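You operate a simulated robot arm through the tools that you are given. There is no shell and no other tool.

You run a simulated robot arm. Do the job below in one go: nothing can be reset, and whatever is moved stays where it is left.

Task
Wipe the pane in the upright frame clean with the orange pad.
Fine: the pads are in the middle white drawer; put the pad back and shut the drawer; the bead stays home; no scuffs. Where these are worked on the way, their far stop is far enough and under half their travel is too little: middle white drawer. What is to be rubbed or washed off counts as gone when no trace of it is left.

Only the result counts: the job must be done as asked and must still hold three seconds after the hand-in. Knocking over, shifting, dropping, spilling or breaking anything else fails it.

Robot
A 7-joint arm with a two-finger parallel gripper, fixed in place. Base frame: the origin is on the floor under the middle of its stand, x ahead of it, y to its left, z up; the work surface is at about z = 0.9. Units: m, degrees, N and s.
It reaches about 1.372 m from its shoulder. Its first joint turns from -149.0 to 149.0 degrees. Payload 3.43 kg.
The TCP is the grasp point between the finger pads, 0.03 m short of the fingertips. In the tool frame z runs along the fingers and y along their closing line. The gripper opens to 0.094 m. The fingers are 0.028 m wide and 0.01 m thick; the gripper's body (0.05 by 0.096 m) begins 0.055 m behind the TCP.
Orientation is that of the tool frame in the base frame, as a unit quaternion [x, y, z, w]. With the fingers straight down and closing along the base's y, the tool's x points along the base's -x, its y along +y and its z along -z.

Tools
- The arm moves only by the tool servo_tool. Its argument "steps" is a list of rows, each a list of 3 entries, a list of its own where there are three numbers: the shift along the tool's x, y, z in units of 30 mm (1.0 is 30 mm), then the turn, a rotation vector about the tool's x, y, z in units of 6 degrees (1.0 is 6 degrees), then the opening, from 0 (shut) to 1 (fully open). In form: [[[tx, ty, tz], [ax, ay, az], grip], ...]. A call has 1 to 20 rows; each row shifts and turns the commanded pose from where the row before left it, along the tool's axes as they then stand. A call with a number of a shift or a turn outside -1 to 1 is refused whole. Rows are played at 5 a second. More than 0.05 m and 8.6 degrees between two rows, or a gripper value outside its range, and nothing of the call is played. Where a pose cannot be reached the arm comes as near as it can. A force on the tool above 40 N (or 10 N above the force at the start of the call, whichever is more), or a blocked arm, ends the call early, and 0.2 s more pass. Each finger travels about 0.045 m/s and halts on what it meets, pressing with about 30 N; the grip force reading is that of the motor and also rises with nothing between the fingers. The clock runs only during rows and for 0.2 s after the last one: add rows that do not move to give the fingers time. It gives the time, the measured TCP pose, the force on the tool (base axes), the opening and the grip force at its end, in the units of the frame above (readings bear some noise), with the torque about the TCP (base axes, N m) and any sound that the robot's microphone picked up.
- Cameras (640 x 400 px; columns grow to the right, rows downward): "scene" is fixed at [0.0493, -0.6496, 1.7712]; the picture's right is [0.77, -0.64, 0.00], its down [-0.26, -0.31, -0.91] and it looks along [0.58, 0.70, -0.41] (base axes); focal length 318 px, centre (320, 200). "wrist" rides on the gripper at [0.076, 0.014, -0.102] in the tool frame; the picture's right is [-0.18, 0.98, 0.00], its down [-0.75, -0.14, -0.64] and it looks along [-0.63, -0.12, 0.77] (tool axes); focal length 243 px, centre (320, 200). There is no depth. A picture from a camera that has moved, and an enlarged one, comes with that camera's place and axes in the base frame and with its lens.
- camera(camera): a new picture of that camera. The clock stands still meanwhile.
- zoom(camera, box): a new picture of the part [left, top, right, bottom] of that camera's present view, enlarged. The clock stands still meanwhile.
- close_job(): hands the job in; it is judged then, once.

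Nothing tells you positions but the pictures and the camera data. Unless the task says otherwise, let go and move clear before handing in.

The tools are called after "Emit:" as name(argument=value, ...) on one line, values as JSON. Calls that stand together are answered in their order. servo_tool: Moves the arm, as the interface text tells. Its arguments: {"type":"object","properties":{"steps":{"type":"array","items":{"type":"array"}}},"required":["steps"]} The other tools are called the same way: camera (camera) takes a picture; zoom (camera, box) takes an enlarged picture of a part of a camera's view; close_job () hands the job in.

At the start:

```text
t: 0.0
ee_pos: [0.8177, 0.5535, 1.2407]
tcp_rot: [0.0, 1.0, 0.0, 0.0]
ft_force: [-0.6, -1.2, -0.5]
torque: [0.03, -0.01, 0.02]
finger_gap: 0.0941
finger_force: 0.0
```

scene: 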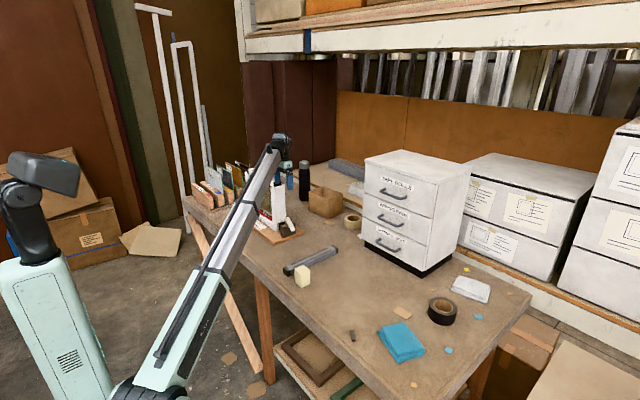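
wrist: 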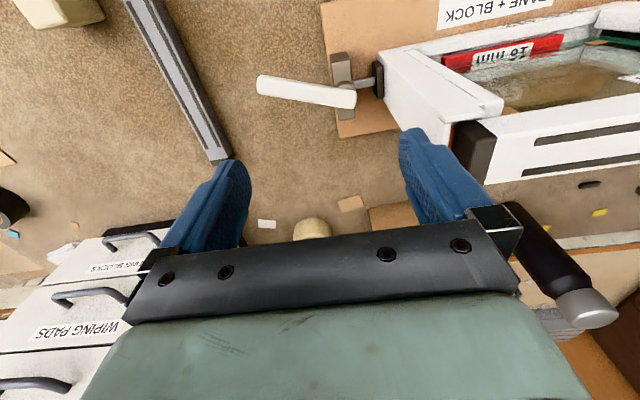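

I see a table with a three-drawer white cabinet, a white upright frame at the left, and assorted items; the arm hangs over the table. I'll take closer pictures before moving anything.

Emit:
zoom(camera="scene", box=[180, 130, 380, 255])

Emit:
zoom(camera="scene", box=[340, 140, 500, 280])

Emit:
zoom(camera="wrist", box=[300, 0, 640, 212])

Emit:
zoom(camera="wrist", box=[0, 180, 320, 400])

```text
3.20 times, centred on (280, 192) of scene
camera zoom: at [0.0493, -0.6496, 1.7712], right [0.77, -0.64, 0.0], down [-0.26, -0.31, -0.91], along [0.58, 0.7, -0.41], focal length 1018 px, centre (448, 224)
```

zoom: 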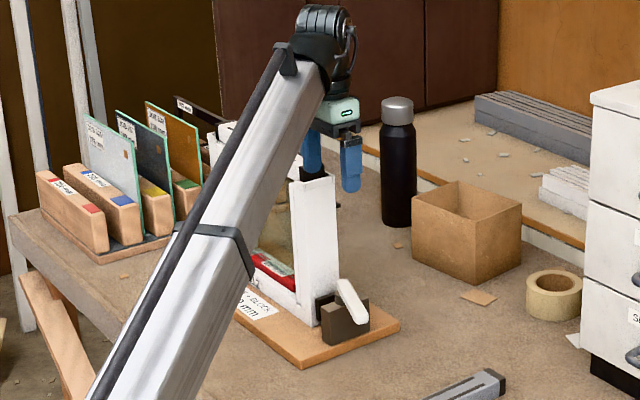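

```text
2.86 times, centred on (420, 210) of scene
camera zoom: at [0.0493, -0.6496, 1.7712], right [0.77, -0.64, 0.0], down [-0.26, -0.31, -0.91], along [0.58, 0.7, -0.41], focal length 909 px, centre (34, 171)
```

zoom: 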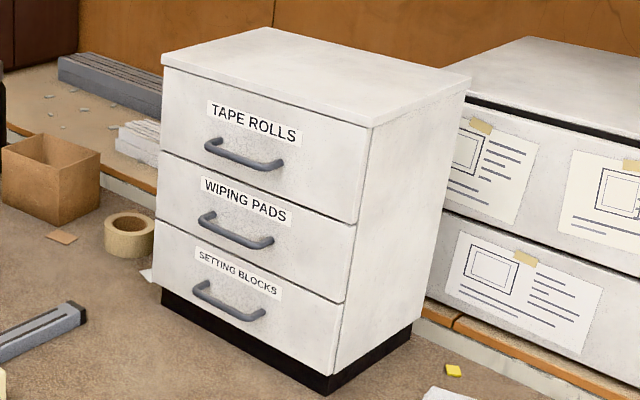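

```text
1.88 times, centred on (470, 106) of wrist
camera zoom: at [0.7431, 0.5672, 1.3426], right [0.18, 0.98, 0.0], down [0.75, -0.14, 0.64], along [0.63, -0.12, -0.77], focal length 457 px, centre (38, 377)
```

zoom: 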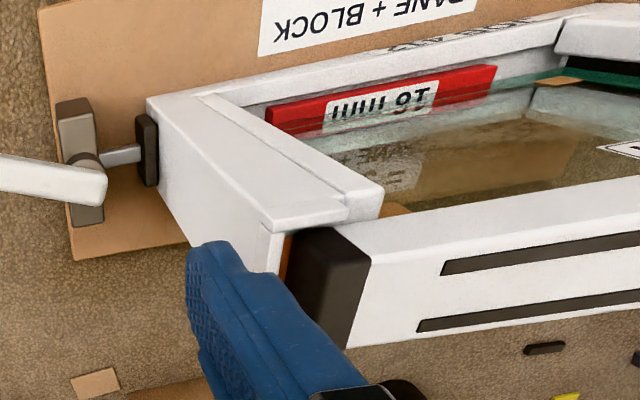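

```text
1.82 times, centred on (160, 290) of wrist
camera zoom: at [0.7431, 0.5672, 1.3426], right [0.18, 0.98, 0.0], down [0.75, -0.14, 0.64], along [0.63, -0.12, -0.77], focal length 441 px, centre (611, 36)
```

zoom: 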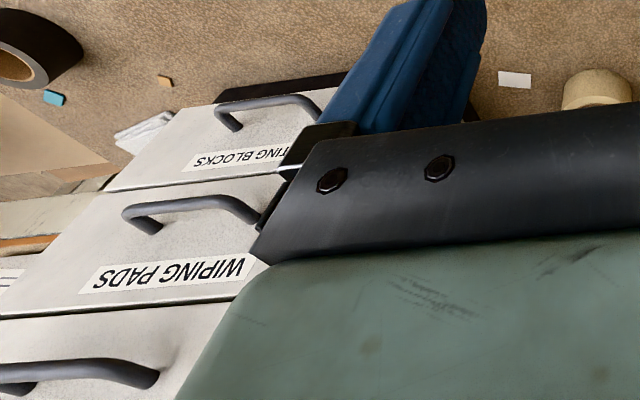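

The cabinet's front appears to be at about x = 1.10, y from -0.08 to 0.25, with the "WIPING PADS" drawer handle near y = 0.09, z = 1.13. The frame stands at about x = 0.82 and starts near y = 0.64, so I'll back the hand off to the robot side of it and look at its pane.

Emit:
servo_tool(steps=[[[1, 0, -0.5], [0, 0, 0], 1], [[1, 0.4, -0.5], [0, 0, 0], 1], [[1, 0.8, -0.5], [0, 0, 0], 1], [[1, 0.8, -0.5], [0, 0, 0], 1], [[1, 0.8, -0.5], [0, 0, 0], 1], [[1, 0.8, -0.5], [0, 0, 0], 1], [[1, 0.8, 0], [0, 0, 0], 1], [[1, 0.8, 0], [0, 0, 0], 1], [[1, 0.8, 0], [0, 0, 0], 1], [[1, 0.8, 0], [0, 0, 0], 1], [[0, 0, 0], [0, -1, 0], 1], [[0, 0, 0], [0, -1, 0], 1], [[0, 0, 0], [0, -1, 0], 1], [[0, 0, 0], [0, -1, 0], 1], [[0, 0, 0], [0, -1, 0], 1], [[0, 0, 0], [0, -1, 0], 1]])

```text
t: 3.4
ee_pos: [0.5501, 0.7869, 1.2464]
tcp_rot: [0.0, 0.951, 0.0, 0.309]
ft_force: [-0.5, 0.0, -0.1]
torque: [0.0, -0.02, 0.01]
finger_gap: 0.0939
finger_force: 0.1
out of reach, approached as far as the arm can: row 1, 2, 3, 4, 5, 6, 7, 8
```

The hand moved back and tilted, though some rows were out of reach. Now I'll look at the frame.

Emit:
camera(camera="wrist")

Emit:
camera(camera="scene")

```text
taken
camera wrist: at [0.4286, 0.8007, 1.2842], right [0.15, 0.98, 0.11], down [0.23, -0.14, 0.96], along [0.96, -0.12, -0.25], focal length 243 px, centre (320, 200)
```

wrist: 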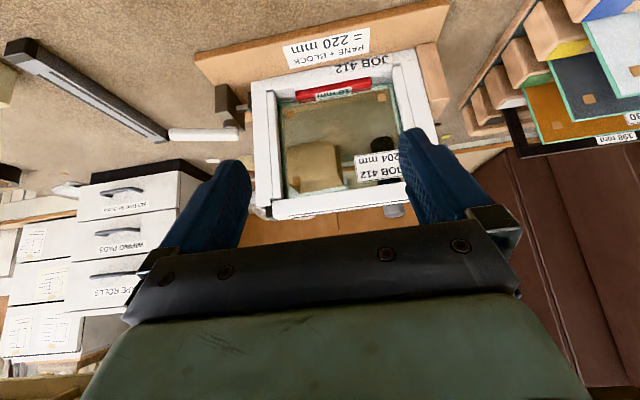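

```text
taken
```

scene: 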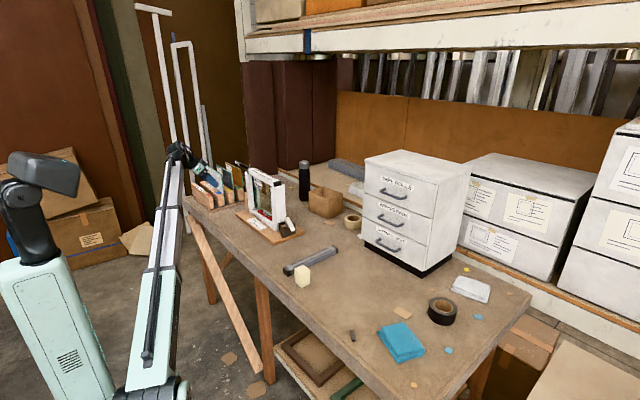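

Emit:
zoom(camera="wrist", box=[190, 0, 450, 225])

Emit:
zoom(camera="wrist", box=[265, 70, 415, 200])

Emit:
zoom(camera="scene", box=[180, 130, 320, 250])

Emit:
zoom(camera="scene", box=[235, 160, 305, 245])

```text
1.78 times, centred on (320, 112) of wrist
camera zoom: at [0.4286, 0.8007, 1.2842], right [0.15, 0.98, 0.11], down [0.23, -0.14, 0.96], along [0.96, -0.12, -0.25], focal length 431 px, centre (320, 356)
```

zoom: 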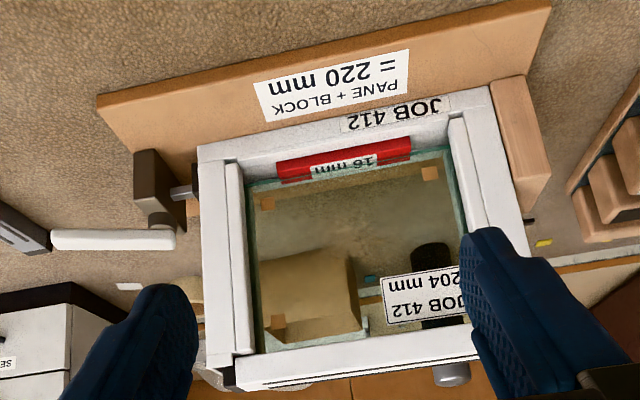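

```text
3.08 times, centred on (340, 135) of wrist
camera zoom: at [0.4286, 0.8007, 1.2842], right [0.15, 0.98, 0.11], down [0.23, -0.14, 0.96], along [0.96, -0.12, -0.25], focal length 746 px, centre (258, 400)
```

zoom: 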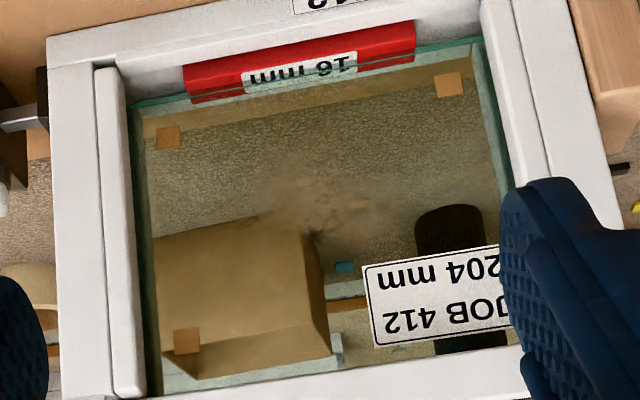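

```text
3.33 times, centred on (250, 190) of scene
camera zoom: at [0.0493, -0.6496, 1.7712], right [0.77, -0.64, 0.0], down [-0.26, -0.31, -0.91], along [0.58, 0.7, -0.41], focal length 1060 px, centre (553, 233)
```

zoom: 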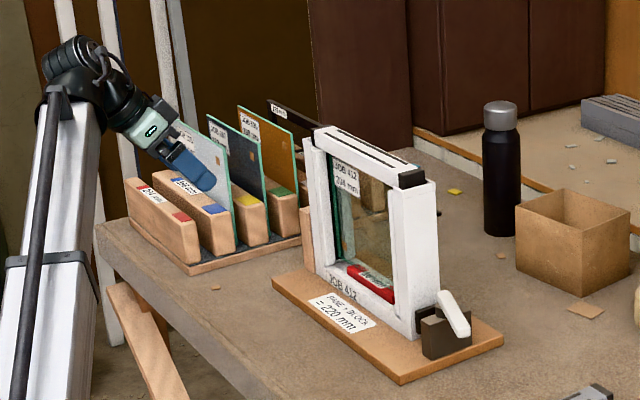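

```text
4.71 times, centred on (270, 202) of scene
camera zoom: at [0.0493, -0.6496, 1.7712], right [0.77, -0.64, 0.0], down [-0.26, -0.31, -0.91], along [0.58, 0.7, -0.41], focal length 1497 px, centre (555, 188)
```

zoom: 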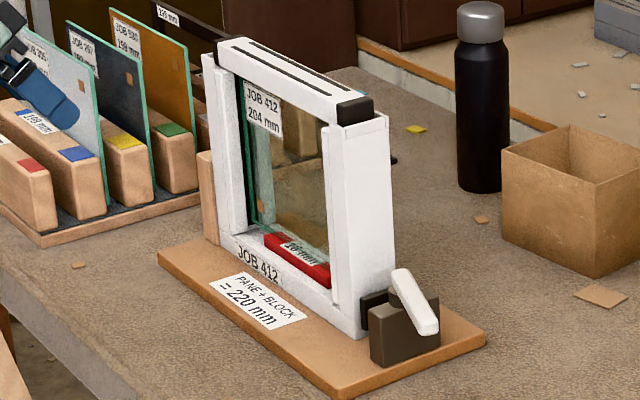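

The frame spans about y 0.64–0.96, z 0.92–1.19 at x ≈ 0.82, with the pane recessed a little and a brown smudge near its middle (about y 0.80, z 1.07); the bar on top looks like the bead. First I'll take the hand toward the cabinet and turn the fingers forward for the middle drawer's handle.

Emit:
zoom(camera="wrist", box=[300, 90, 380, 150])

Emit:
servo_tool(steps=[[[0, -1, 0], [0, -1, 0], 1], [[0, -1, 0], [0, -1, 0], 1], [[0, -1, 0], [0, -1, 0], 1], [[0, -1, 0], [0, -1, 0], 1], [[0, -1, 0], [0, -1, 0], 1], [[0, -1, 0], [0, -1, 0], 1], [[0, -1, 0], [0, -1, 0], 1], [[0, -1, 0], [0, -1, 0], 1], [[0, -1, 0], [0, -1, 0], 1], [[0, -1, 0], [0, 0, 0], 1], [[0, -1, 0], [0, 0, 0], 1], [[0, -1, 0], [0, 0, 0], 1], [[0, -1, 0], [0, 0, 0], 1], [[0, -1, 0], [0, 0, 0], 1], [[0, -1, 0], [0, 0, 0], 1], [[0, -1, 0], [0, 0, 0], 1], [[0, -1, 0], [0, 0, 0], 1], [[0, -1, 0], [0, 0, 0], 1]])

```text
6.67 times, centred on (340, 120) of wrist
camera zoom: at [0.4286, 0.8007, 1.2842], right [0.15, 0.98, 0.11], down [0.23, -0.14, 0.96], along [0.96, -0.12, -0.25], focal length 1618 px, centre (187, 733)
```

zoom: 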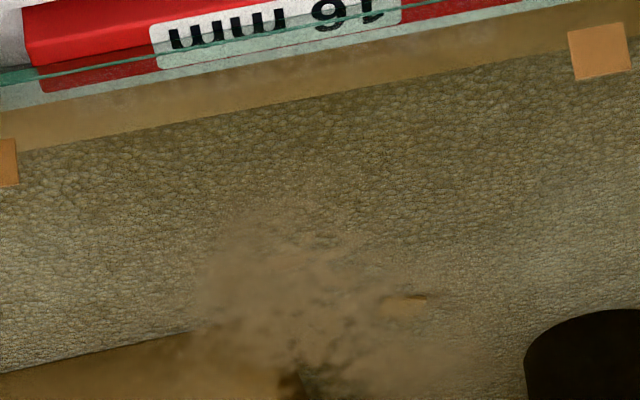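

```text
t: 7.2
ee_pos: [0.5785, 0.2749, 1.2729]
tcp_rot: [-0.001, 0.707, 0.001, 0.707]
ft_force: [1.0, -0.5, 0.0]
torque: [0.02, 0.0, 0.0]
finger_gap: 0.0939
finger_force: 0.1
out of reach, approached as far as the arm can: row 16, 17, 18
```

The hand is level, pointing toward +x at about (0.58, 0.27, 1.27). I'll bring it in front of the middle drawer, still well clear, and look.

Emit:
servo_tool(steps=[[[0.5, -0.6, 1], [0, 0, 0], 1], [[0.5, -0.6, 1], [0, 0, 0], 1], [[0.5, -0.6, 1], [0, 0, 0], 1], [[0.5, -0.6, 1], [0, 0, 0], 1], [[0.5, -0.6, 1], [0, 0, 0], 1], [[0.5, -0.6, 1], [0, 0, 0], 1], [[0.5, -0.6, 1], [0, 0, 0], 1], [[0.5, -0.6, 1], [0, 0, 0], 1], [[0.5, -0.6, 1], [0, 0, 0], 1], [[0, 0, 0], [0, 0, 0], 1]])

Emit:
camera(camera="wrist")

Emit:
camera(camera="scene")

```text
t: 9.4
ee_pos: [0.8477, 0.1124, 1.1352]
tcp_rot: [0.0, 0.707, 0.0, 0.707]
ft_force: [0.1, 0.1, 0.0]
torque: [-0.01, 0.0, 0.01]
finger_gap: 0.0942
finger_force: 0.0
```

```text
taken
camera wrist: at [0.7454, 0.1267, 1.0604], right [0.0, 0.98, 0.18], down [-0.64, -0.14, 0.75], along [0.77, -0.12, 0.63], focal length 243 px, centre (320, 200)
```

wrist: 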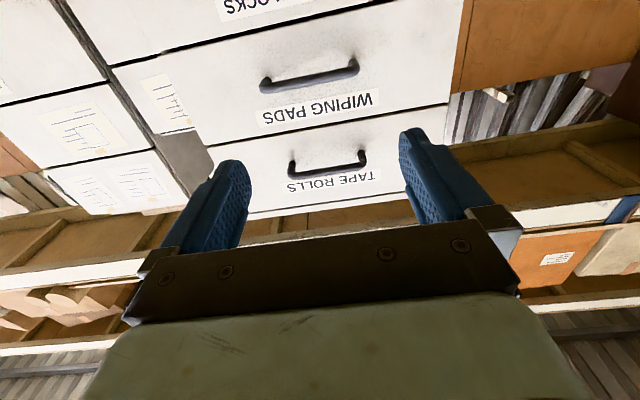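

```text
taken
```

scene: 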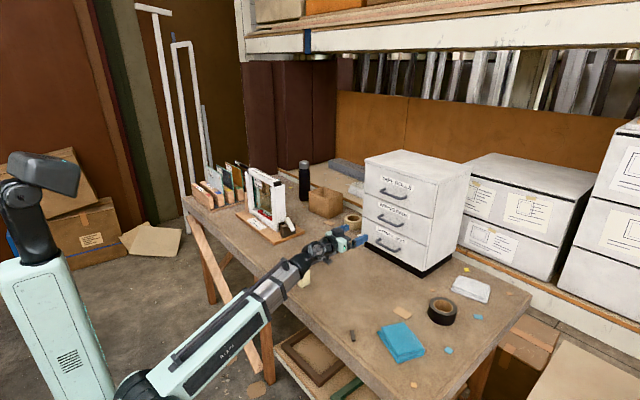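

Emit:
zoom(camera="wrist", box=[180, 0, 480, 220])

Emit:
zoom(camera="scene", box=[360, 150, 470, 280])

```text
1.82 times, centred on (330, 110) of wrist
camera zoom: at [0.7454, 0.1267, 1.0604], right [0.0, 0.98, 0.18], down [-0.64, -0.14, 0.75], along [0.77, -0.12, 0.63], focal length 441 px, centre (302, 364)
```

zoom: 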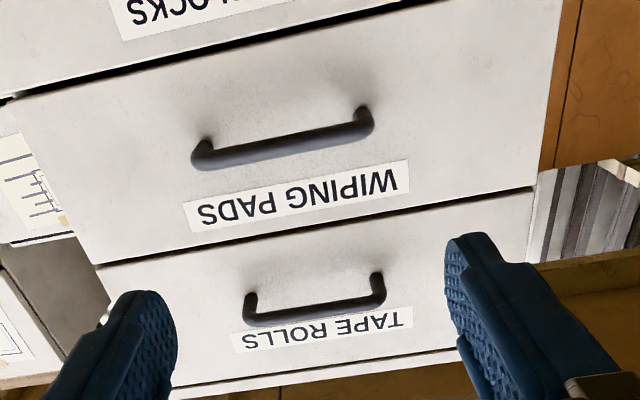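

```text
3.08 times, centred on (415, 215) of scene
camera zoom: at [0.0493, -0.6496, 1.7712], right [0.77, -0.64, 0.0], down [-0.26, -0.31, -0.91], along [0.58, 0.7, -0.41], focal length 979 px, centre (28, 154)
```

zoom: 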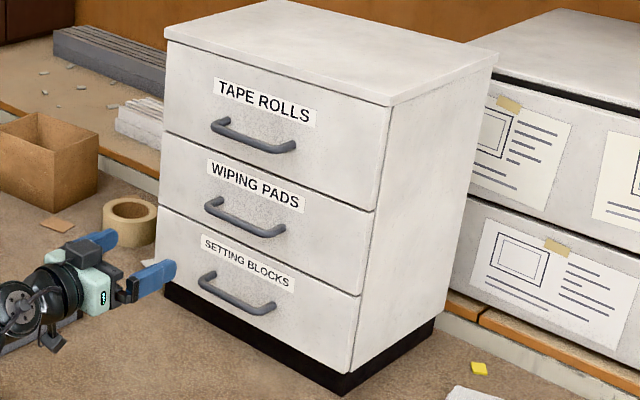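

The middle handle sits at about x 1.065, y 0.04–0.155, z 1.127. I'll roll the gripper 90° so that it closes vertically on the bar.

Emit:
servo_tool(steps=[[[0, 0, 0], [0, 0, 1], 1], [[0, 0, 0], [0, 0, 1], 1], [[0, 0, 0], [0, 0, 1], 1], [[0, 0, 0], [0, 0, 1], 1], [[0, 0, 0], [0, 0, 1], 1], [[0, 0, 0], [0, 0, 1], 1], [[0, 0, 0], [0, 0, 1], 1], [[0, 0, 0], [0, 0, 1], 1], [[0, 0, 0], [0, 0, 1], 1], [[0, 0, 0], [0, 0, 1], 1], [[0, 0, 0], [0, 0, 1], 1], [[0, 0, 0], [0, 0, 1], 1], [[0, 0, 0], [0, 0, 1], 1], [[0, 0, 0], [0, 0, 1], 1], [[0, 0, 0], [0, 0, 1], 1], [[0, 0, 0], [0, 0, 0], 1]])

Emit:
camera(camera="wrist")

```text
t: 12.8
ee_pos: [0.8486, 0.1119, 1.1373]
tcp_rot: [0.501, 0.5, 0.5, 0.499]
ft_force: [-0.3, 1.0, 0.9]
torque: [-0.01, 0.0, 0.0]
finger_gap: 0.094
finger_force: 0.2
```

```text
taken
camera wrist: at [0.7477, 0.1878, 1.1512], right [0.0, -0.19, 0.98], down [-0.64, -0.75, -0.14], along [0.77, -0.63, -0.12], focal length 243 px, centre (320, 200)
```

wrist: 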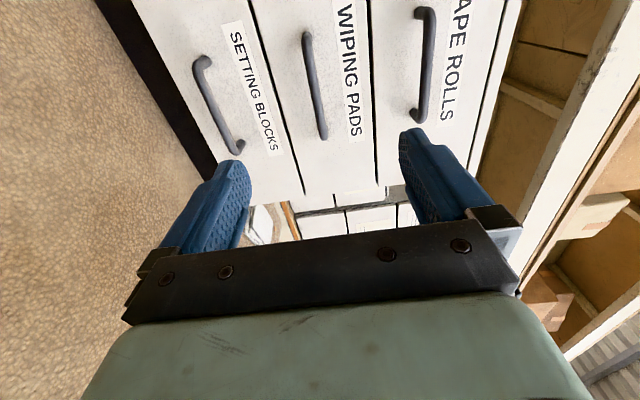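

The handle lies at about z = 1.130, centred on y = 0.10. I'll line up with it and move forward to within about 6 cm.

Emit:
servo_tool(steps=[[[-0.4, -0.25, 0], [0, 0, 0], 1], [[0, 0, 1], [0, 0, 0], 1], [[0, 0, 1], [0, 0, 0], 1], [[0, 0, 1], [0, 0, 0], 1], [[0, 0, 1], [0, 0, 0], 1], [[0, 0, 1], [0, 0, 0], 1], [[0, 0, 0], [0, 0, 0], 1]])

Emit:
camera(camera="wrist")

Emit:
zoom(camera="scene", box=[330, 150, 470, 280])

```text
t: 14.4
ee_pos: [0.9988, 0.0996, 1.1285]
tcp_rot: [0.5, 0.5, 0.5, 0.5]
ft_force: [-0.6, 0.4, 0.5]
torque: [-0.03, 0.01, -0.01]
finger_gap: 0.094
finger_force: 0.0
```

```text
taken
camera wrist: at [0.8973, 0.1753, 1.1431], right [0.0, -0.18, 0.98], down [-0.64, -0.75, -0.14], along [0.77, -0.63, -0.12], focal length 243 px, centre (320, 200)
```

wrist: 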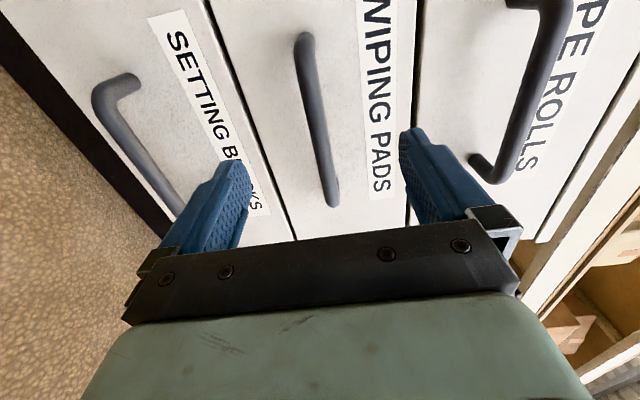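

```text
3.08 times, centred on (400, 215) of scene
camera zoom: at [0.0493, -0.6496, 1.7712], right [0.77, -0.64, 0.0], down [-0.26, -0.31, -0.91], along [0.58, 0.7, -0.41], focal length 979 px, centre (74, 154)
```

zoom: 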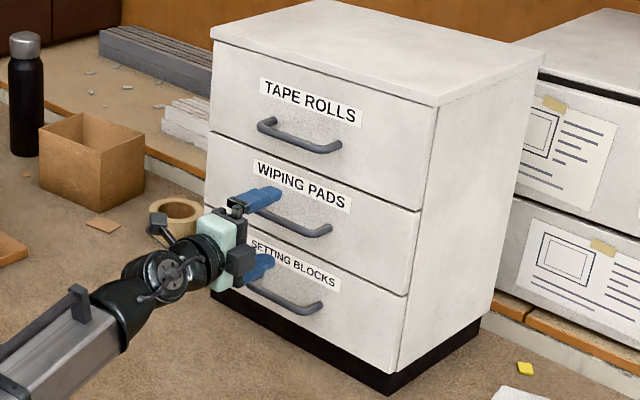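

The bar runs between the open fingers at nearly the right height. I'll move in about 5 cm and close on it.

Emit:
servo_tool(steps=[[[0, 0.08, 0.5], [0, 0, 0], 1], [[0, 0, 0.5], [0, 0, 0], 1], [[0, 0, 0.5], [0, 0, 0], 1], [[0, 0, 0.2], [0, 0, 0], 1], [[0, 0, 0], [0, 0, 0], 1]])

Emit:
camera(camera="wrist")

Emit:
zoom(camera="scene", box=[350, 180, 450, 260])

```text
t: 15.6
ee_pos: [1.0498, 0.1012, 1.1309]
tcp_rot: [0.5, 0.5, 0.5, 0.5]
ft_force: [-0.1, -0.1, -0.1]
torque: [0.0, -0.04, -0.02]
finger_gap: 0.0938
finger_force: 0.1
```

```text
taken
camera wrist: at [0.9481, 0.1763, 1.1458], right [0.0, -0.18, 0.98], down [-0.64, -0.75, -0.14], along [0.77, -0.63, -0.12], focal length 243 px, centre (320, 200)
```

wrist: 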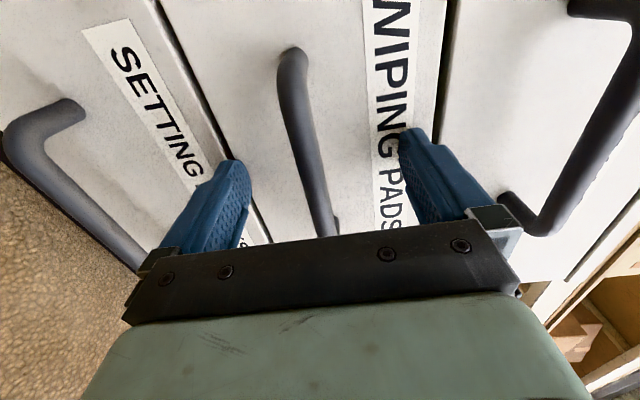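

```text
5.00 times, centred on (400, 220) of scene
camera zoom: at [0.0493, -0.6496, 1.7712], right [0.77, -0.64, 0.0], down [-0.26, -0.31, -0.91], along [0.58, 0.7, -0.41], focal length 1590 px, centre (-80, 100)
```

zoom: 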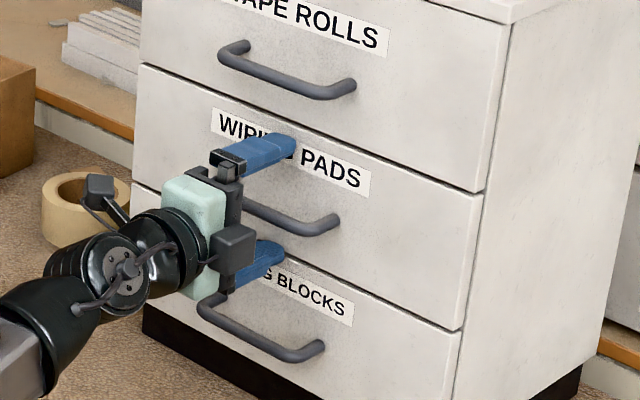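

Emit:
zoom(camera="wrist", box=[200, 20, 440, 250])

```text
1.74 times, centred on (320, 135) of wrist
camera zoom: at [0.9481, 0.1763, 1.1458], right [0.0, -0.18, 0.98], down [-0.64, -0.75, -0.14], along [0.77, -0.63, -0.12], focal length 422 px, centre (320, 313)
```

zoom: 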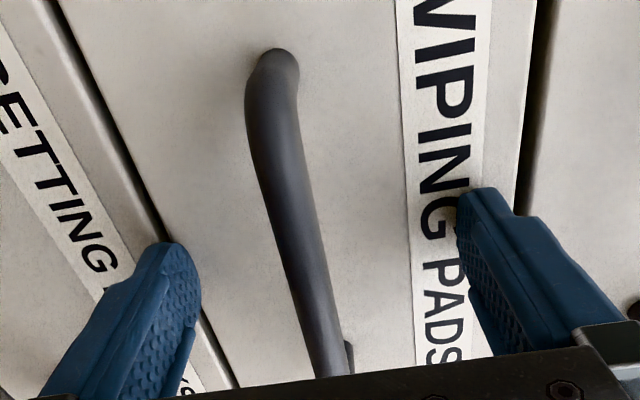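

The bar is about 6 mm below the line between the fingers and some 1 cm ahead of the TCP. I'll centre on it and close.

Emit:
servo_tool(steps=[[[0, -0.18, 0.15], [0, 0, 0], 1], [[0, 0, 0], [0, 0, 0], 0.5], [[0, 0, 0], [0, 0, 0], 0.2], [[0, 0, 0], [0, 0, 0], 0.05], [[0, 0, 0], [0, 0, 0], 0.05], [[0, 0, 0], [0, 0, 0], 0.05], [[0, 0, 0], [0, 0, 0], 0.05]])

Emit:
camera(camera="wrist")

```text
t: 16.2
ee_pos: [1.0499, 0.1001, 1.1263]
tcp_rot: [0.501, 0.5, 0.5, 0.5]
ft_force: [-20.2, 0.1, 1.8]
torque: [0.01, -0.21, 0.26]
finger_gap: 0.0693
finger_force: 3.1
stopped in row 3: the force on the tool passed its limit at 42 N (the readings are from after the stop); the commanded pose is now the measured one
```

```text
taken
camera wrist: at [0.9484, 0.1764, 1.1407], right [0.0, -0.18, 0.98], down [-0.64, -0.75, -0.14], along [0.77, -0.63, -0.12], focal length 243 px, centre (320, 200)
```

wrist: 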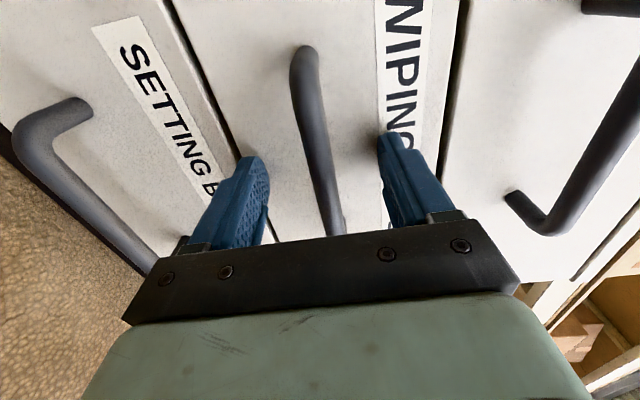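

The fingertips touched the drawer face, so the face is nearer than I thought (about x = 1.08). I'll back off 14 mm and then close.

Emit:
servo_tool(steps=[[[0, 0, -0.25], [0, 0, 0], 0.72], [[0, 0, -0.22], [0, 0, 0], 0.72], [[0, 0, 0], [0, 0, 0], 0.72]])

Emit:
zoom(camera="wrist", box=[200, 20, 440, 250])

```text
t: 17.0
ee_pos: [1.0385, 0.1006, 1.124]
tcp_rot: [0.501, 0.501, 0.499, 0.5]
ft_force: [0.2, -0.1, -0.1]
torque: [-0.01, 0.03, 0.0]
finger_gap: 0.0675
finger_force: 0.1
```

```text
1.74 times, centred on (320, 135) of wrist
camera zoom: at [0.9363, 0.1766, 1.14], right [0.0, -0.18, 0.98], down [-0.64, -0.75, -0.14], along [0.77, -0.63, -0.12], focal length 422 px, centre (320, 313)
```

zoom: 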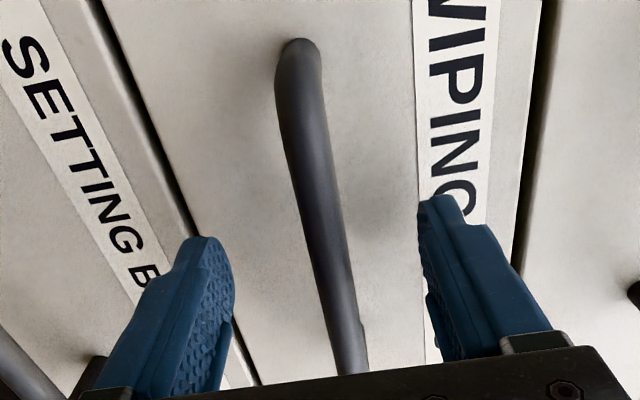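

The bar is now centred between the fingers with no contact force. I'll close on it.

Emit:
servo_tool(steps=[[[0, 0, 0], [0, 0, 0], 0.55], [[0, 0, 0], [0, 0, 0], 0.4], [[0, 0, 0], [0, 0, 0], 0.25], [[0, 0, 0], [0, 0, 0], 0.1], [[0, 0, 0], [0, 0, 0], 0.0], [[0, 0, 0], [0, 0, 0], 0.0], [[0, 0, 0], [0, 0, 0], 0.0]])

Emit:
camera(camera="wrist")

```text
t: 18.6
ee_pos: [1.0367, 0.101, 1.1304]
tcp_rot: [0.498, 0.499, 0.502, 0.501]
ft_force: [-7.6, -1.5, 6.9]
torque: [0.19, -0.05, -0.44]
finger_gap: 0.0115
finger_force: 44.8
stopped in row 7: the force on the tool passed its limit at 41 N (the readings are from after the stop); the commanded pose is now the measured one
```

```text
taken
camera wrist: at [0.9351, 0.1763, 1.1436], right [-0.01, -0.18, 0.98], down [-0.64, -0.76, -0.15], along [0.77, -0.63, -0.11], focal length 243 px, centre (320, 200)
```

wrist: 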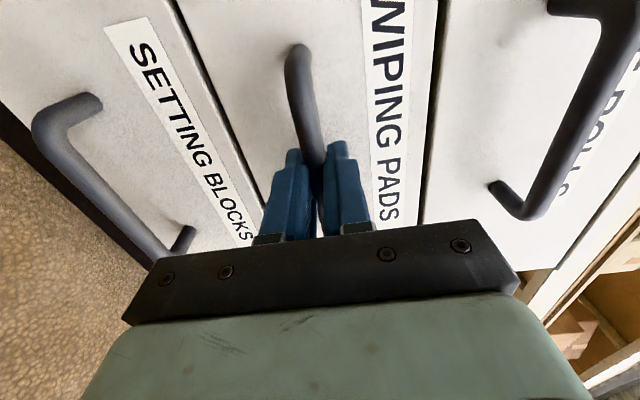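

The fingers hold the bar (gap 11.5 mm). I'll pull the drawer straight out in small steps.

Emit:
servo_tool(steps=[[[0, 0, 0], [0, 0, 0], 0], [[0, 0, -0.3], [0, 0, 0], 0], [[0, 0, -0.3], [0, 0, 0], 0], [[0, 0, -0.4], [0, 0, 0], 0], [[0, 0, -0.4], [0, 0, 0], 0], [[0, 0, -0.4], [0, 0, 0], 0], [[0, 0, 0], [0, 0, 0], 0]])

Emit:
camera(camera="scene")

```text
t: 20.2
ee_pos: [0.985, 0.1011, 1.1294]
tcp_rot: [0.497, 0.499, 0.503, 0.501]
ft_force: [0.3, -10.5, 30.6]
torque: [0.0, -0.27, 0.66]
finger_gap: 0.0118
finger_force: 44.6
```

```text
taken
```

scene: 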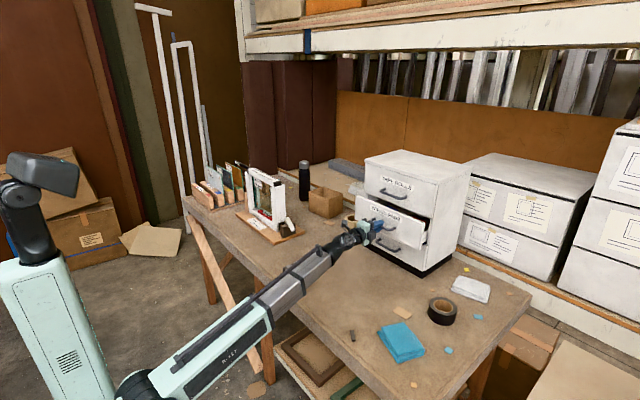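

The drawer is coming out, but there is 30 N of vertical strain on the grip. I'll ease upward slightly and check.

Emit:
servo_tool(steps=[[[0, 0.05, 0], [0, 0, 0], 0], [[0, 0.05, 0], [0, 0, 0], 0], [[0, 0, 0], [0, 0, 0], 0]])

```text
t: 21.0
ee_pos: [0.9843, 0.1006, 1.1303]
tcp_rot: [0.499, 0.5, 0.501, 0.501]
ft_force: [-0.7, -6.7, 6.8]
torque: [-0.06, -0.11, 0.76]
finger_gap: 0.0118
finger_force: 44.6
```

Emit:
servo_tool(steps=[[[-0.04, 0.02, -0.4], [0, 0, 0], 0], [[0, 0, -0.5], [0, 0, 0], 0], [[0, 0, -0.5], [0, 0, 0], 0], [[0, 0, -0.5], [0, 0, 0], 0], [[0, 0, -0.5], [0, 0, 0], 0], [[0, 0, 0], [0, 0, 0], 0]])

Emit:
zoom(camera="scene", box=[320, 140, 480, 280])

```text
t: 22.4
ee_pos: [0.9139, 0.1005, 1.1291]
tcp_rot: [0.498, 0.5, 0.502, 0.5]
ft_force: [-0.7, 20.8, -15.0]
torque: [0.01, 0.09, 0.97]
finger_gap: 0.0119
finger_force: 45.5
```

```text
2.86 times, centred on (400, 210) of scene
camera zoom: at [0.0493, -0.6496, 1.7712], right [0.77, -0.64, 0.0], down [-0.26, -0.31, -0.91], along [0.58, 0.7, -0.41], focal length 909 px, centre (91, 171)
```

zoom: 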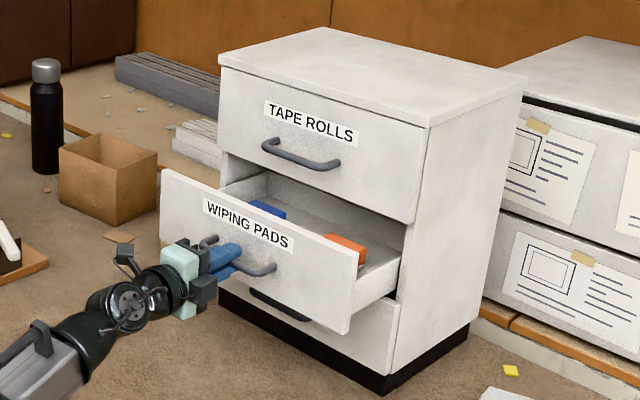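

The drawer is out about 12 cm; a blue pad and the orange pad are inside. I'll keep pulling gently toward its stop.

Emit:
servo_tool(steps=[[[0.04, -0.03, -0.3], [0, 0, 0], 0], [[0, 0, -0.3], [0, 0, 0], 0], [[0, 0, -0.3], [0, 0, 0], 0], [[0, 0, -0.3], [0, 0, 0], 0], [[0, 0, -0.3], [0, 0, 0], 0], [[0, 0, 0], [0, 0, 0], 0]])

Emit:
zoom(camera="scene", box=[320, 140, 480, 280])

```text
t: 23.8
ee_pos: [0.8668, 0.1015, 1.13]
tcp_rot: [0.498, 0.5, 0.501, 0.502]
ft_force: [-0.5, 4.6, -0.7]
torque: [0.12, 0.01, 0.62]
finger_gap: 0.0114
finger_force: 44.9
```

```text
2.86 times, centred on (400, 210) of scene
camera zoom: at [0.0493, -0.6496, 1.7712], right [0.77, -0.64, 0.0], down [-0.26, -0.31, -0.91], along [0.58, 0.7, -0.41], focal length 909 px, centre (91, 171)
```

zoom: 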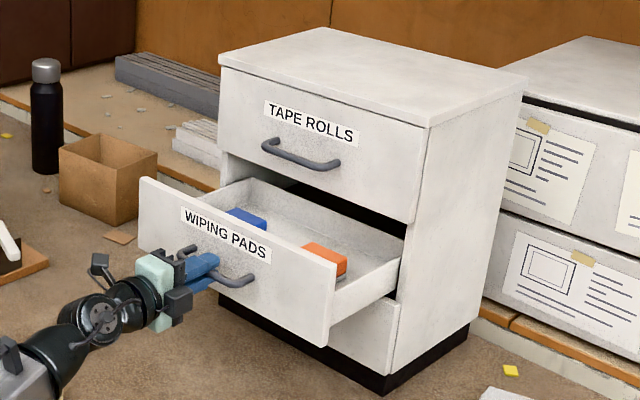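

Emit:
servo_tool(steps=[[[0.01, 0, -0.2], [0, 0, 0], 0], [[0, 0, -0.2], [0, 0, 0], 0], [[0, 0, -0.2], [0, 0, 0], 0], [[0, 0, -0.2], [0, 0, 0], 0], [[0, 0, -0.2], [0, 0, 0], 0], [[0, 0, 0], [0, 0, 0], 0]])

Emit:
camera(camera="scene")

```text
t: 25.2
ee_pos: [0.8378, 0.1012, 1.13]
tcp_rot: [0.498, 0.499, 0.502, 0.501]
ft_force: [-0.4, -8.8, 2.1]
torque: [-0.05, 0.01, -0.38]
finger_gap: 0.0117
finger_force: 45.1
```

```text
taken
```

scene: 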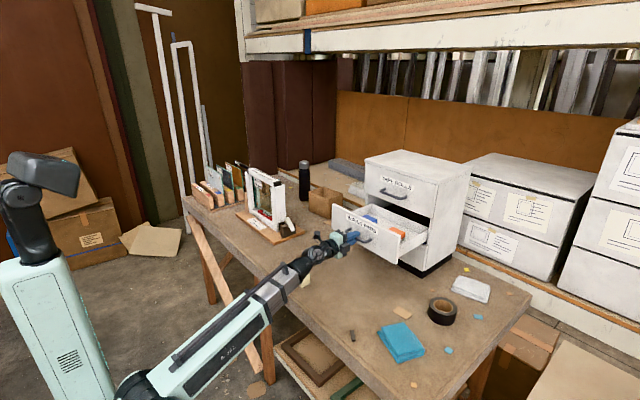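

Emit:
zoom(camera="scene", box=[320, 180, 450, 270])

Emit:
servo_tool(steps=[[[-0.01, 0, -0.15], [0, 0, 0], 0], [[0, 0, -0.15], [0, 0, 0], 0], [[0, 0, -0.15], [0, 0, 0], 0], [[0, 0, -0.15], [0, 0, 0], 0], [[0, 0, 0], [0, 0, 0], 0]])

```text
4.44 times, centred on (385, 225) of scene
camera zoom: at [0.0493, -0.6496, 1.7712], right [0.77, -0.64, 0.0], down [-0.26, -0.31, -0.91], along [0.58, 0.7, -0.41], focal length 1414 px, centre (31, 89)
```

zoom: 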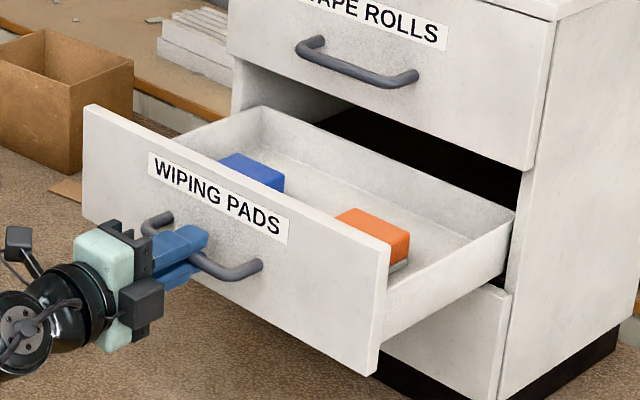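

```text
t: 26.4
ee_pos: [0.8189, 0.1012, 1.1292]
tcp_rot: [0.499, 0.499, 0.501, 0.501]
ft_force: [-0.6, -7.0, 2.8]
torque: [0.0, -0.09, 1.17]
finger_gap: 0.0117
finger_force: 45.3
```

The drawer is out about 22 cm and its back wall is nearly at the cabinet front, well past half its travel. I'll let go of the handle and back away.

Emit:
servo_tool(steps=[[[0, 0, 0], [0, 0, 0], 0.3], [[0, 0, 0], [0, 0, 0], 0.6], [[0, 0, 0], [0, 0, 0], 0.9], [[0, 0, 0], [0, 0, 0], 1.0], [[0, 0, 0], [0, 0, 0], 1.0], [[0, 0, -0.5], [0, 0, 0], 1], [[0, 0, -1], [0, 0, 0], 1], [[0, 0, -1], [0, 0, 0], 1], [[0, 0, -1], [0, 0, 0], 1], [[0, 0, 0], [0, 0, 0], 1]])

Emit:
camera(camera="scene")

Emit:
zoom(camera="scene", box=[320, 180, 450, 270])

```text
t: 28.6
ee_pos: [0.7304, 0.1009, 1.1296]
tcp_rot: [0.498, 0.499, 0.502, 0.5]
ft_force: [-1.3, 0.6, 0.0]
torque: [0.01, 0.0, -0.01]
finger_gap: 0.0938
finger_force: 0.1
out of reach, approached as far as the arm can: row 9
```

```text
taken
```

scene: 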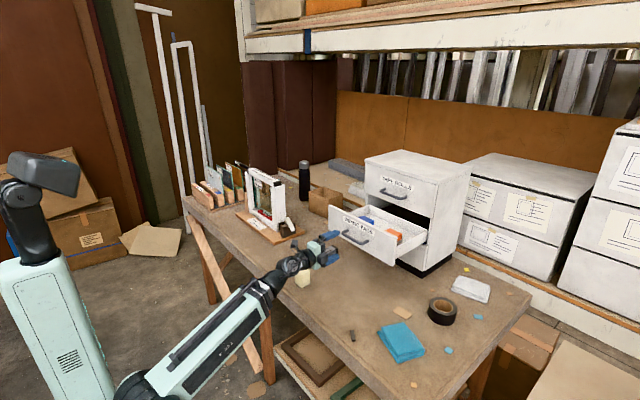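

```text
4.44 times, centred on (385, 225) of scene
camera zoom: at [0.0493, -0.6496, 1.7712], right [0.77, -0.64, 0.0], down [-0.26, -0.31, -0.91], along [0.58, 0.7, -0.41], focal length 1414 px, centre (31, 89)
```

zoom: 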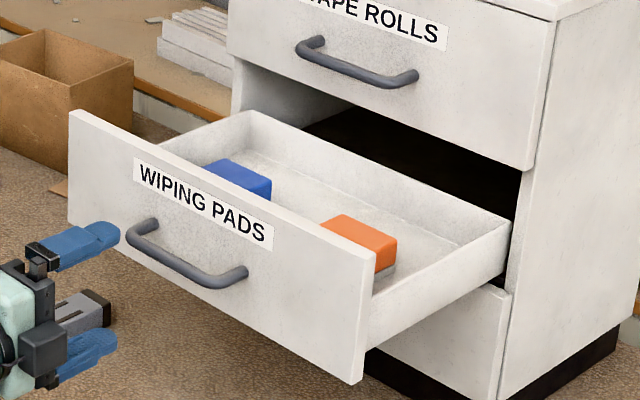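

The drawer stays open with its front at about x = 0.865 and the orange pad in its near-right corner. I'll raise the hand, undo the roll, and then turn the fingers down for a look from above.

Emit:
servo_tool(steps=[[[0, 1, 0], [0, 0, 0], 1], [[0, 1, 0], [0, 0, 0], 1], [[0, 1, 0], [0, 0, 0], 1], [[0, 1, 0], [0, 0, 0], 1], [[0, 1, 0], [0, 0, 0], 1], [[0, 0, 0], [0, 0, -1], 1], [[0, 0, 0], [0, 0, -1], 1], [[0, 0, 0], [0, 0, -1], 1], [[0, 0, 0], [0, 0, -1], 1], [[0, 0, 0], [0, 0, -1], 1], [[0, 0, 0], [0, 0, -1], 1], [[0, 0, 0], [0, 0, -1], 1], [[0, 0, 0], [0, 0, -1], 1], [[0, 0, 0], [0, 0, -1], 1], [[0, 0, 0], [0, 0, -1], 1], [[0, 0, 0], [0, 0, -1], 1], [[0, 0, 0], [0, 0, -1], 1], [[0, 0, 0], [0, 0, -1], 1], [[0, 0, 0], [0, 0, -1], 1], [[0, 0, 0], [0, 0, -1], 1]])

```text
t: 32.8
ee_pos: [0.7292, 0.1009, 1.2818]
tcp_rot: [-0.002, 0.706, 0.0, 0.709]
ft_force: [0.0, 0.3, 0.2]
torque: [0.02, 0.04, 0.0]
finger_gap: 0.094
finger_force: 0.1
```

Emit:
servo_tool(steps=[[[0, 0, 0], [0, 1, 0], 1], [[0, 0, 0], [0, 1, 0], 1], [[0, 0, 0], [0, 1, 0], 1], [[0, 0, 0], [0, 1, 0], 1], [[0, 0, 0], [0, 1, 0], 1], [[0, 0, 0], [0, 1, 0], 1], [[0, 0, 0], [0, 1, 0], 1], [[0, 0, 0], [0, 1, 0], 1], [[0, 0, 0], [0, 1, 0], 1], [[0, 0, 0], [0, 1, 0], 1], [[0, 0, 0], [0, 1, 0], 1], [[0, 0, 0], [0, 1, 0], 1], [[0, 0, 0], [0, 1, 0], 1], [[0, 0, 0], [0, 1, 0], 1], [[0, 0, 0], [0, 1, 0], 1], [[0, 0, 0], [0, 0, 0], 1]])

Emit:
camera(camera="wrist")

Emit:
camera(camera="scene")

```text
t: 36.0
ee_pos: [0.7397, 0.1027, 1.2702]
tcp_rot: [-0.002, 0.996, 0.001, 0.092]
ft_force: [8.7, 0.6, -9.5]
torque: [-0.1, -0.11, -0.09]
finger_gap: 0.0941
finger_force: 0.0
out of reach, approached as far as the arm can: row 14, 15
stopped in row 15: the force on the tool passed its limit at 42 N (the readings are from after the stop); the commanded pose is now the measured one
```

```text
taken
camera wrist: at [0.6462, 0.1156, 1.3569], right [0.18, 0.98, 0.04], down [0.62, -0.14, 0.77], along [0.76, -0.12, -0.64], focal length 243 px, centre (320, 200)
```

wrist: 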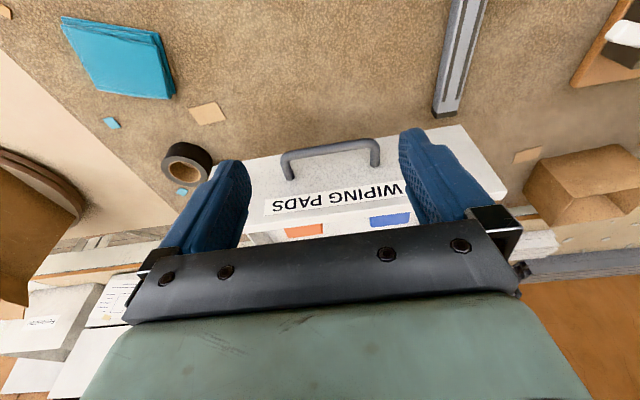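

```text
taken
```

scene: 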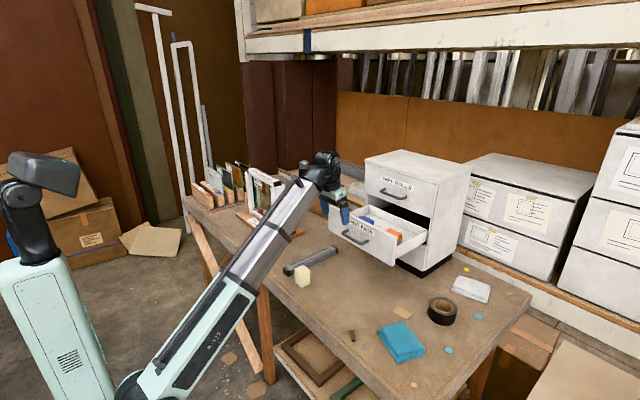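

Turning fully down this close to the robot folded the wrist to its limit. The orange pad seems to be at about (1.0, 0.025) with its top near z = 1.115, so I'll go forward over the drawer, straighten the hand there and look down.

Emit:
servo_tool(steps=[[[-0.9, 0, 0.1], [0, 0, 0], 1], [[-0.9, 0, 0.1], [0, 0, 0], 1], [[-0.9, 0, 0.1], [0, 0, 0], 1], [[-0.9, -0.2, 0.1], [0, 0, 0], 1], [[-0.9, -0.3, 0.1], [0, 0, 0], 1], [[-0.8, -0.3, 0], [0, 0.5, 0], 1], [[-0.6, -0.3, -0.5], [0, 0.7, 0], 1], [[0, -0.2, -0.8], [0, 0.57, 0], 1], [[0, 0, -0.8], [0, 0, 0], 1], [[0, 0, 0], [0, 0, 0], 1]])

Emit:
camera(camera="wrist")

```text
t: 37.6
ee_pos: [0.9209, 0.071, 1.2887]
tcp_rot: [0.0, 0.999, 0.001, 0.046]
ft_force: [8.7, 0.7, -11.5]
torque: [-0.02, -0.04, -0.04]
finger_gap: 0.0942
finger_force: 0.0
out of reach, approached as far as the arm can: row 7, 8
stopped in row 8: the force on the tool passed its limit at 48 N (the readings are from after the stop); the commanded pose is now the measured one
```

```text
taken
camera wrist: at [0.837, 0.084, 1.385], right [0.18, 0.98, 0.02], down [0.69, -0.14, 0.71], along [0.7, -0.12, -0.71], focal length 243 px, centre (320, 200)
```

wrist: 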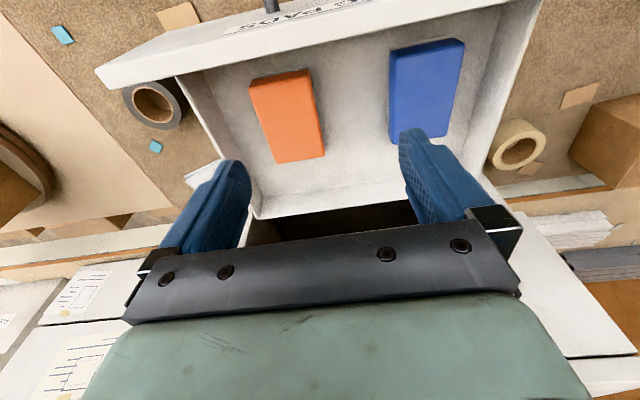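

Now I can see the pad: about 0.10 (x) by 0.064 m (y), centred near (0.967, 0.029) with its top near z = 1.117. I'll move over it, lower to about z = 1.20, and straighten the tool.

Emit:
servo_tool(steps=[[[-0.2, -0.2, 0.7], [0, 0, 0], 1], [[-0.5, -0.5, 0.7], [0, 0, 0], 1], [[-0.5, -0.5, 0.7], [0, 0, 0], 1], [[-0.3, -0.2, 0.7], [0, 0.45, 0], 1], [[0, 0, 0], [0, 0.45, 0], 1], [[0, 0, 0], [0, 0, 0], 1]])

Emit:
camera(camera="wrist")

Emit:
zoom(camera="scene", box=[300, 130, 460, 260])

```text
t: 39.0
ee_pos: [0.9722, 0.03, 1.2111]
tcp_rot: [0.001, 1.0, 0.003, -0.002]
ft_force: [0.7, 0.3, 0.0]
torque: [-0.04, -0.01, 0.0]
finger_gap: 0.0939
finger_force: 0.1
```

```text
taken
camera wrist: at [0.8982, 0.0425, 1.3133], right [0.19, 0.98, 0.0], down [0.76, -0.14, 0.64], along [0.63, -0.12, -0.77], focal length 243 px, centre (320, 200)
```

wrist: 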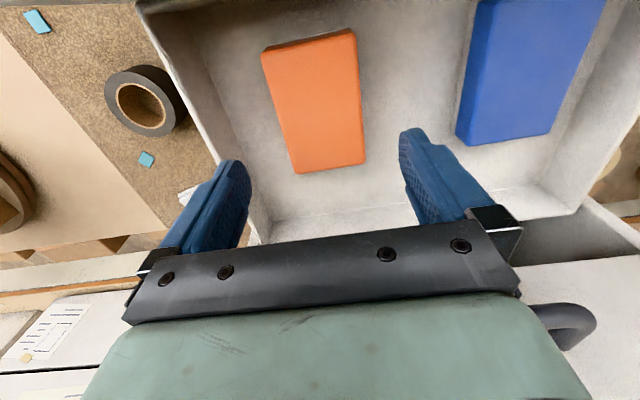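

```text
3.08 times, centred on (380, 195) of scene
camera zoom: at [0.0493, -0.6496, 1.7712], right [0.77, -0.64, 0.0], down [-0.26, -0.31, -0.91], along [0.58, 0.7, -0.41], focal length 979 px, centre (135, 215)
```

zoom: 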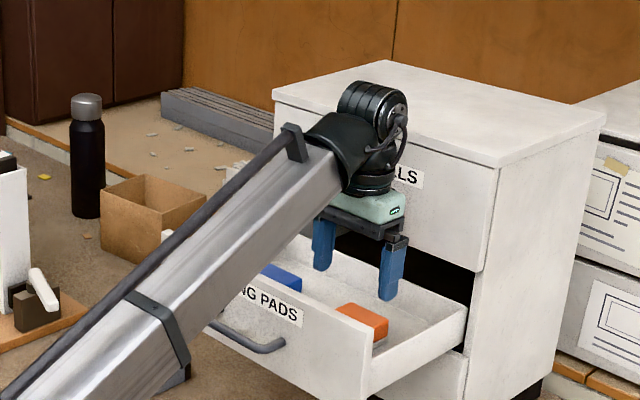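

Emit:
zoom(camera="wrist", box=[220, 0, 420, 200])

Emit:
zoom(camera="scene", box=[370, 200, 430, 260])

```text
2.00 times, centred on (320, 100) of wrist
camera zoom: at [0.8982, 0.0425, 1.3133], right [0.19, 0.98, 0.0], down [0.76, -0.14, 0.64], along [0.63, -0.12, -0.77], focal length 485 px, centre (320, 400)
```

zoom: 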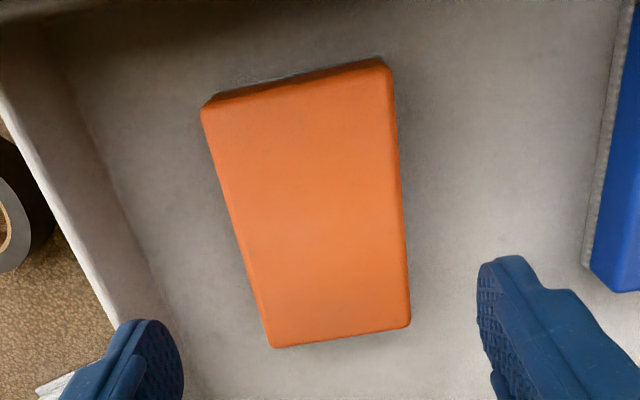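

```text
6.67 times, centred on (400, 230) of scene
camera zoom: at [0.0493, -0.6496, 1.7712], right [0.77, -0.64, 0.0], down [-0.26, -0.31, -0.91], along [0.58, 0.7, -0.41], focal length 2120 px, centre (-213, 0)
```

zoom: 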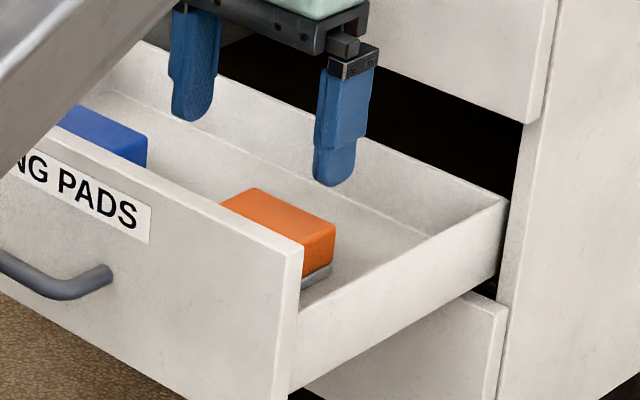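

The pad is a ~24 mm orange block on a ~9 mm grey felt layer, its bottom near z = 1.083. I'll lower so the fingertips reach about 20 mm down its sides (TCP z ≈ 1.128), keeping them clear of the felt face.

Emit:
servo_tool(steps=[[[0, 0, 0.5], [0, 0, 0], 1], [[0, 0, 0.5], [0, 0, 0], 1], [[0, 0, 0.5], [0, 0, 0], 1], [[0, 0, 0], [0, 0, 0], 1]])

Emit:
zoom(camera="scene", box=[320, 140, 450, 260])

Emit:
camera(camera="wrist")

```text
t: 40.0
ee_pos: [0.9742, 0.0288, 1.1662]
tcp_rot: [0.001, 1.0, 0.002, -0.001]
ft_force: [-0.7, 0.1, -0.3]
torque: [0.02, 0.0, -0.02]
finger_gap: 0.0937
finger_force: 0.1
```

```text
3.33 times, centred on (385, 200) of scene
camera zoom: at [0.0493, -0.6496, 1.7712], right [0.77, -0.64, 0.0], down [-0.26, -0.31, -0.91], along [0.58, 0.7, -0.41], focal length 1060 px, centre (103, 200)
```

zoom: 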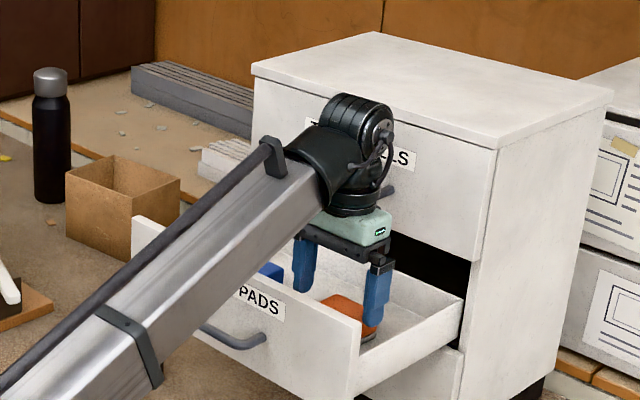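

```text
taken
camera wrist: at [0.8985, 0.0423, 1.2683], right [0.19, 0.98, 0.0], down [0.76, -0.14, 0.64], along [0.63, -0.12, -0.77], focal length 243 px, centre (320, 200)
```

wrist: 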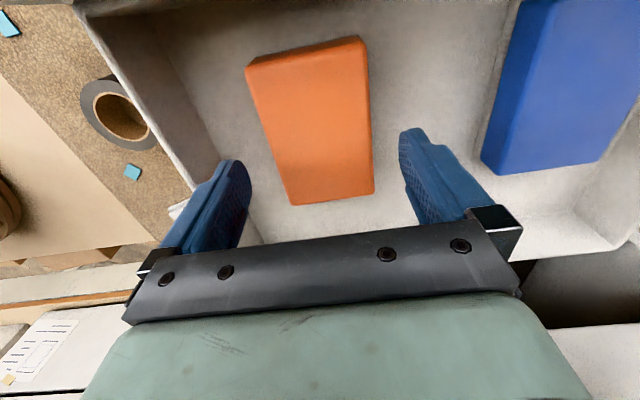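

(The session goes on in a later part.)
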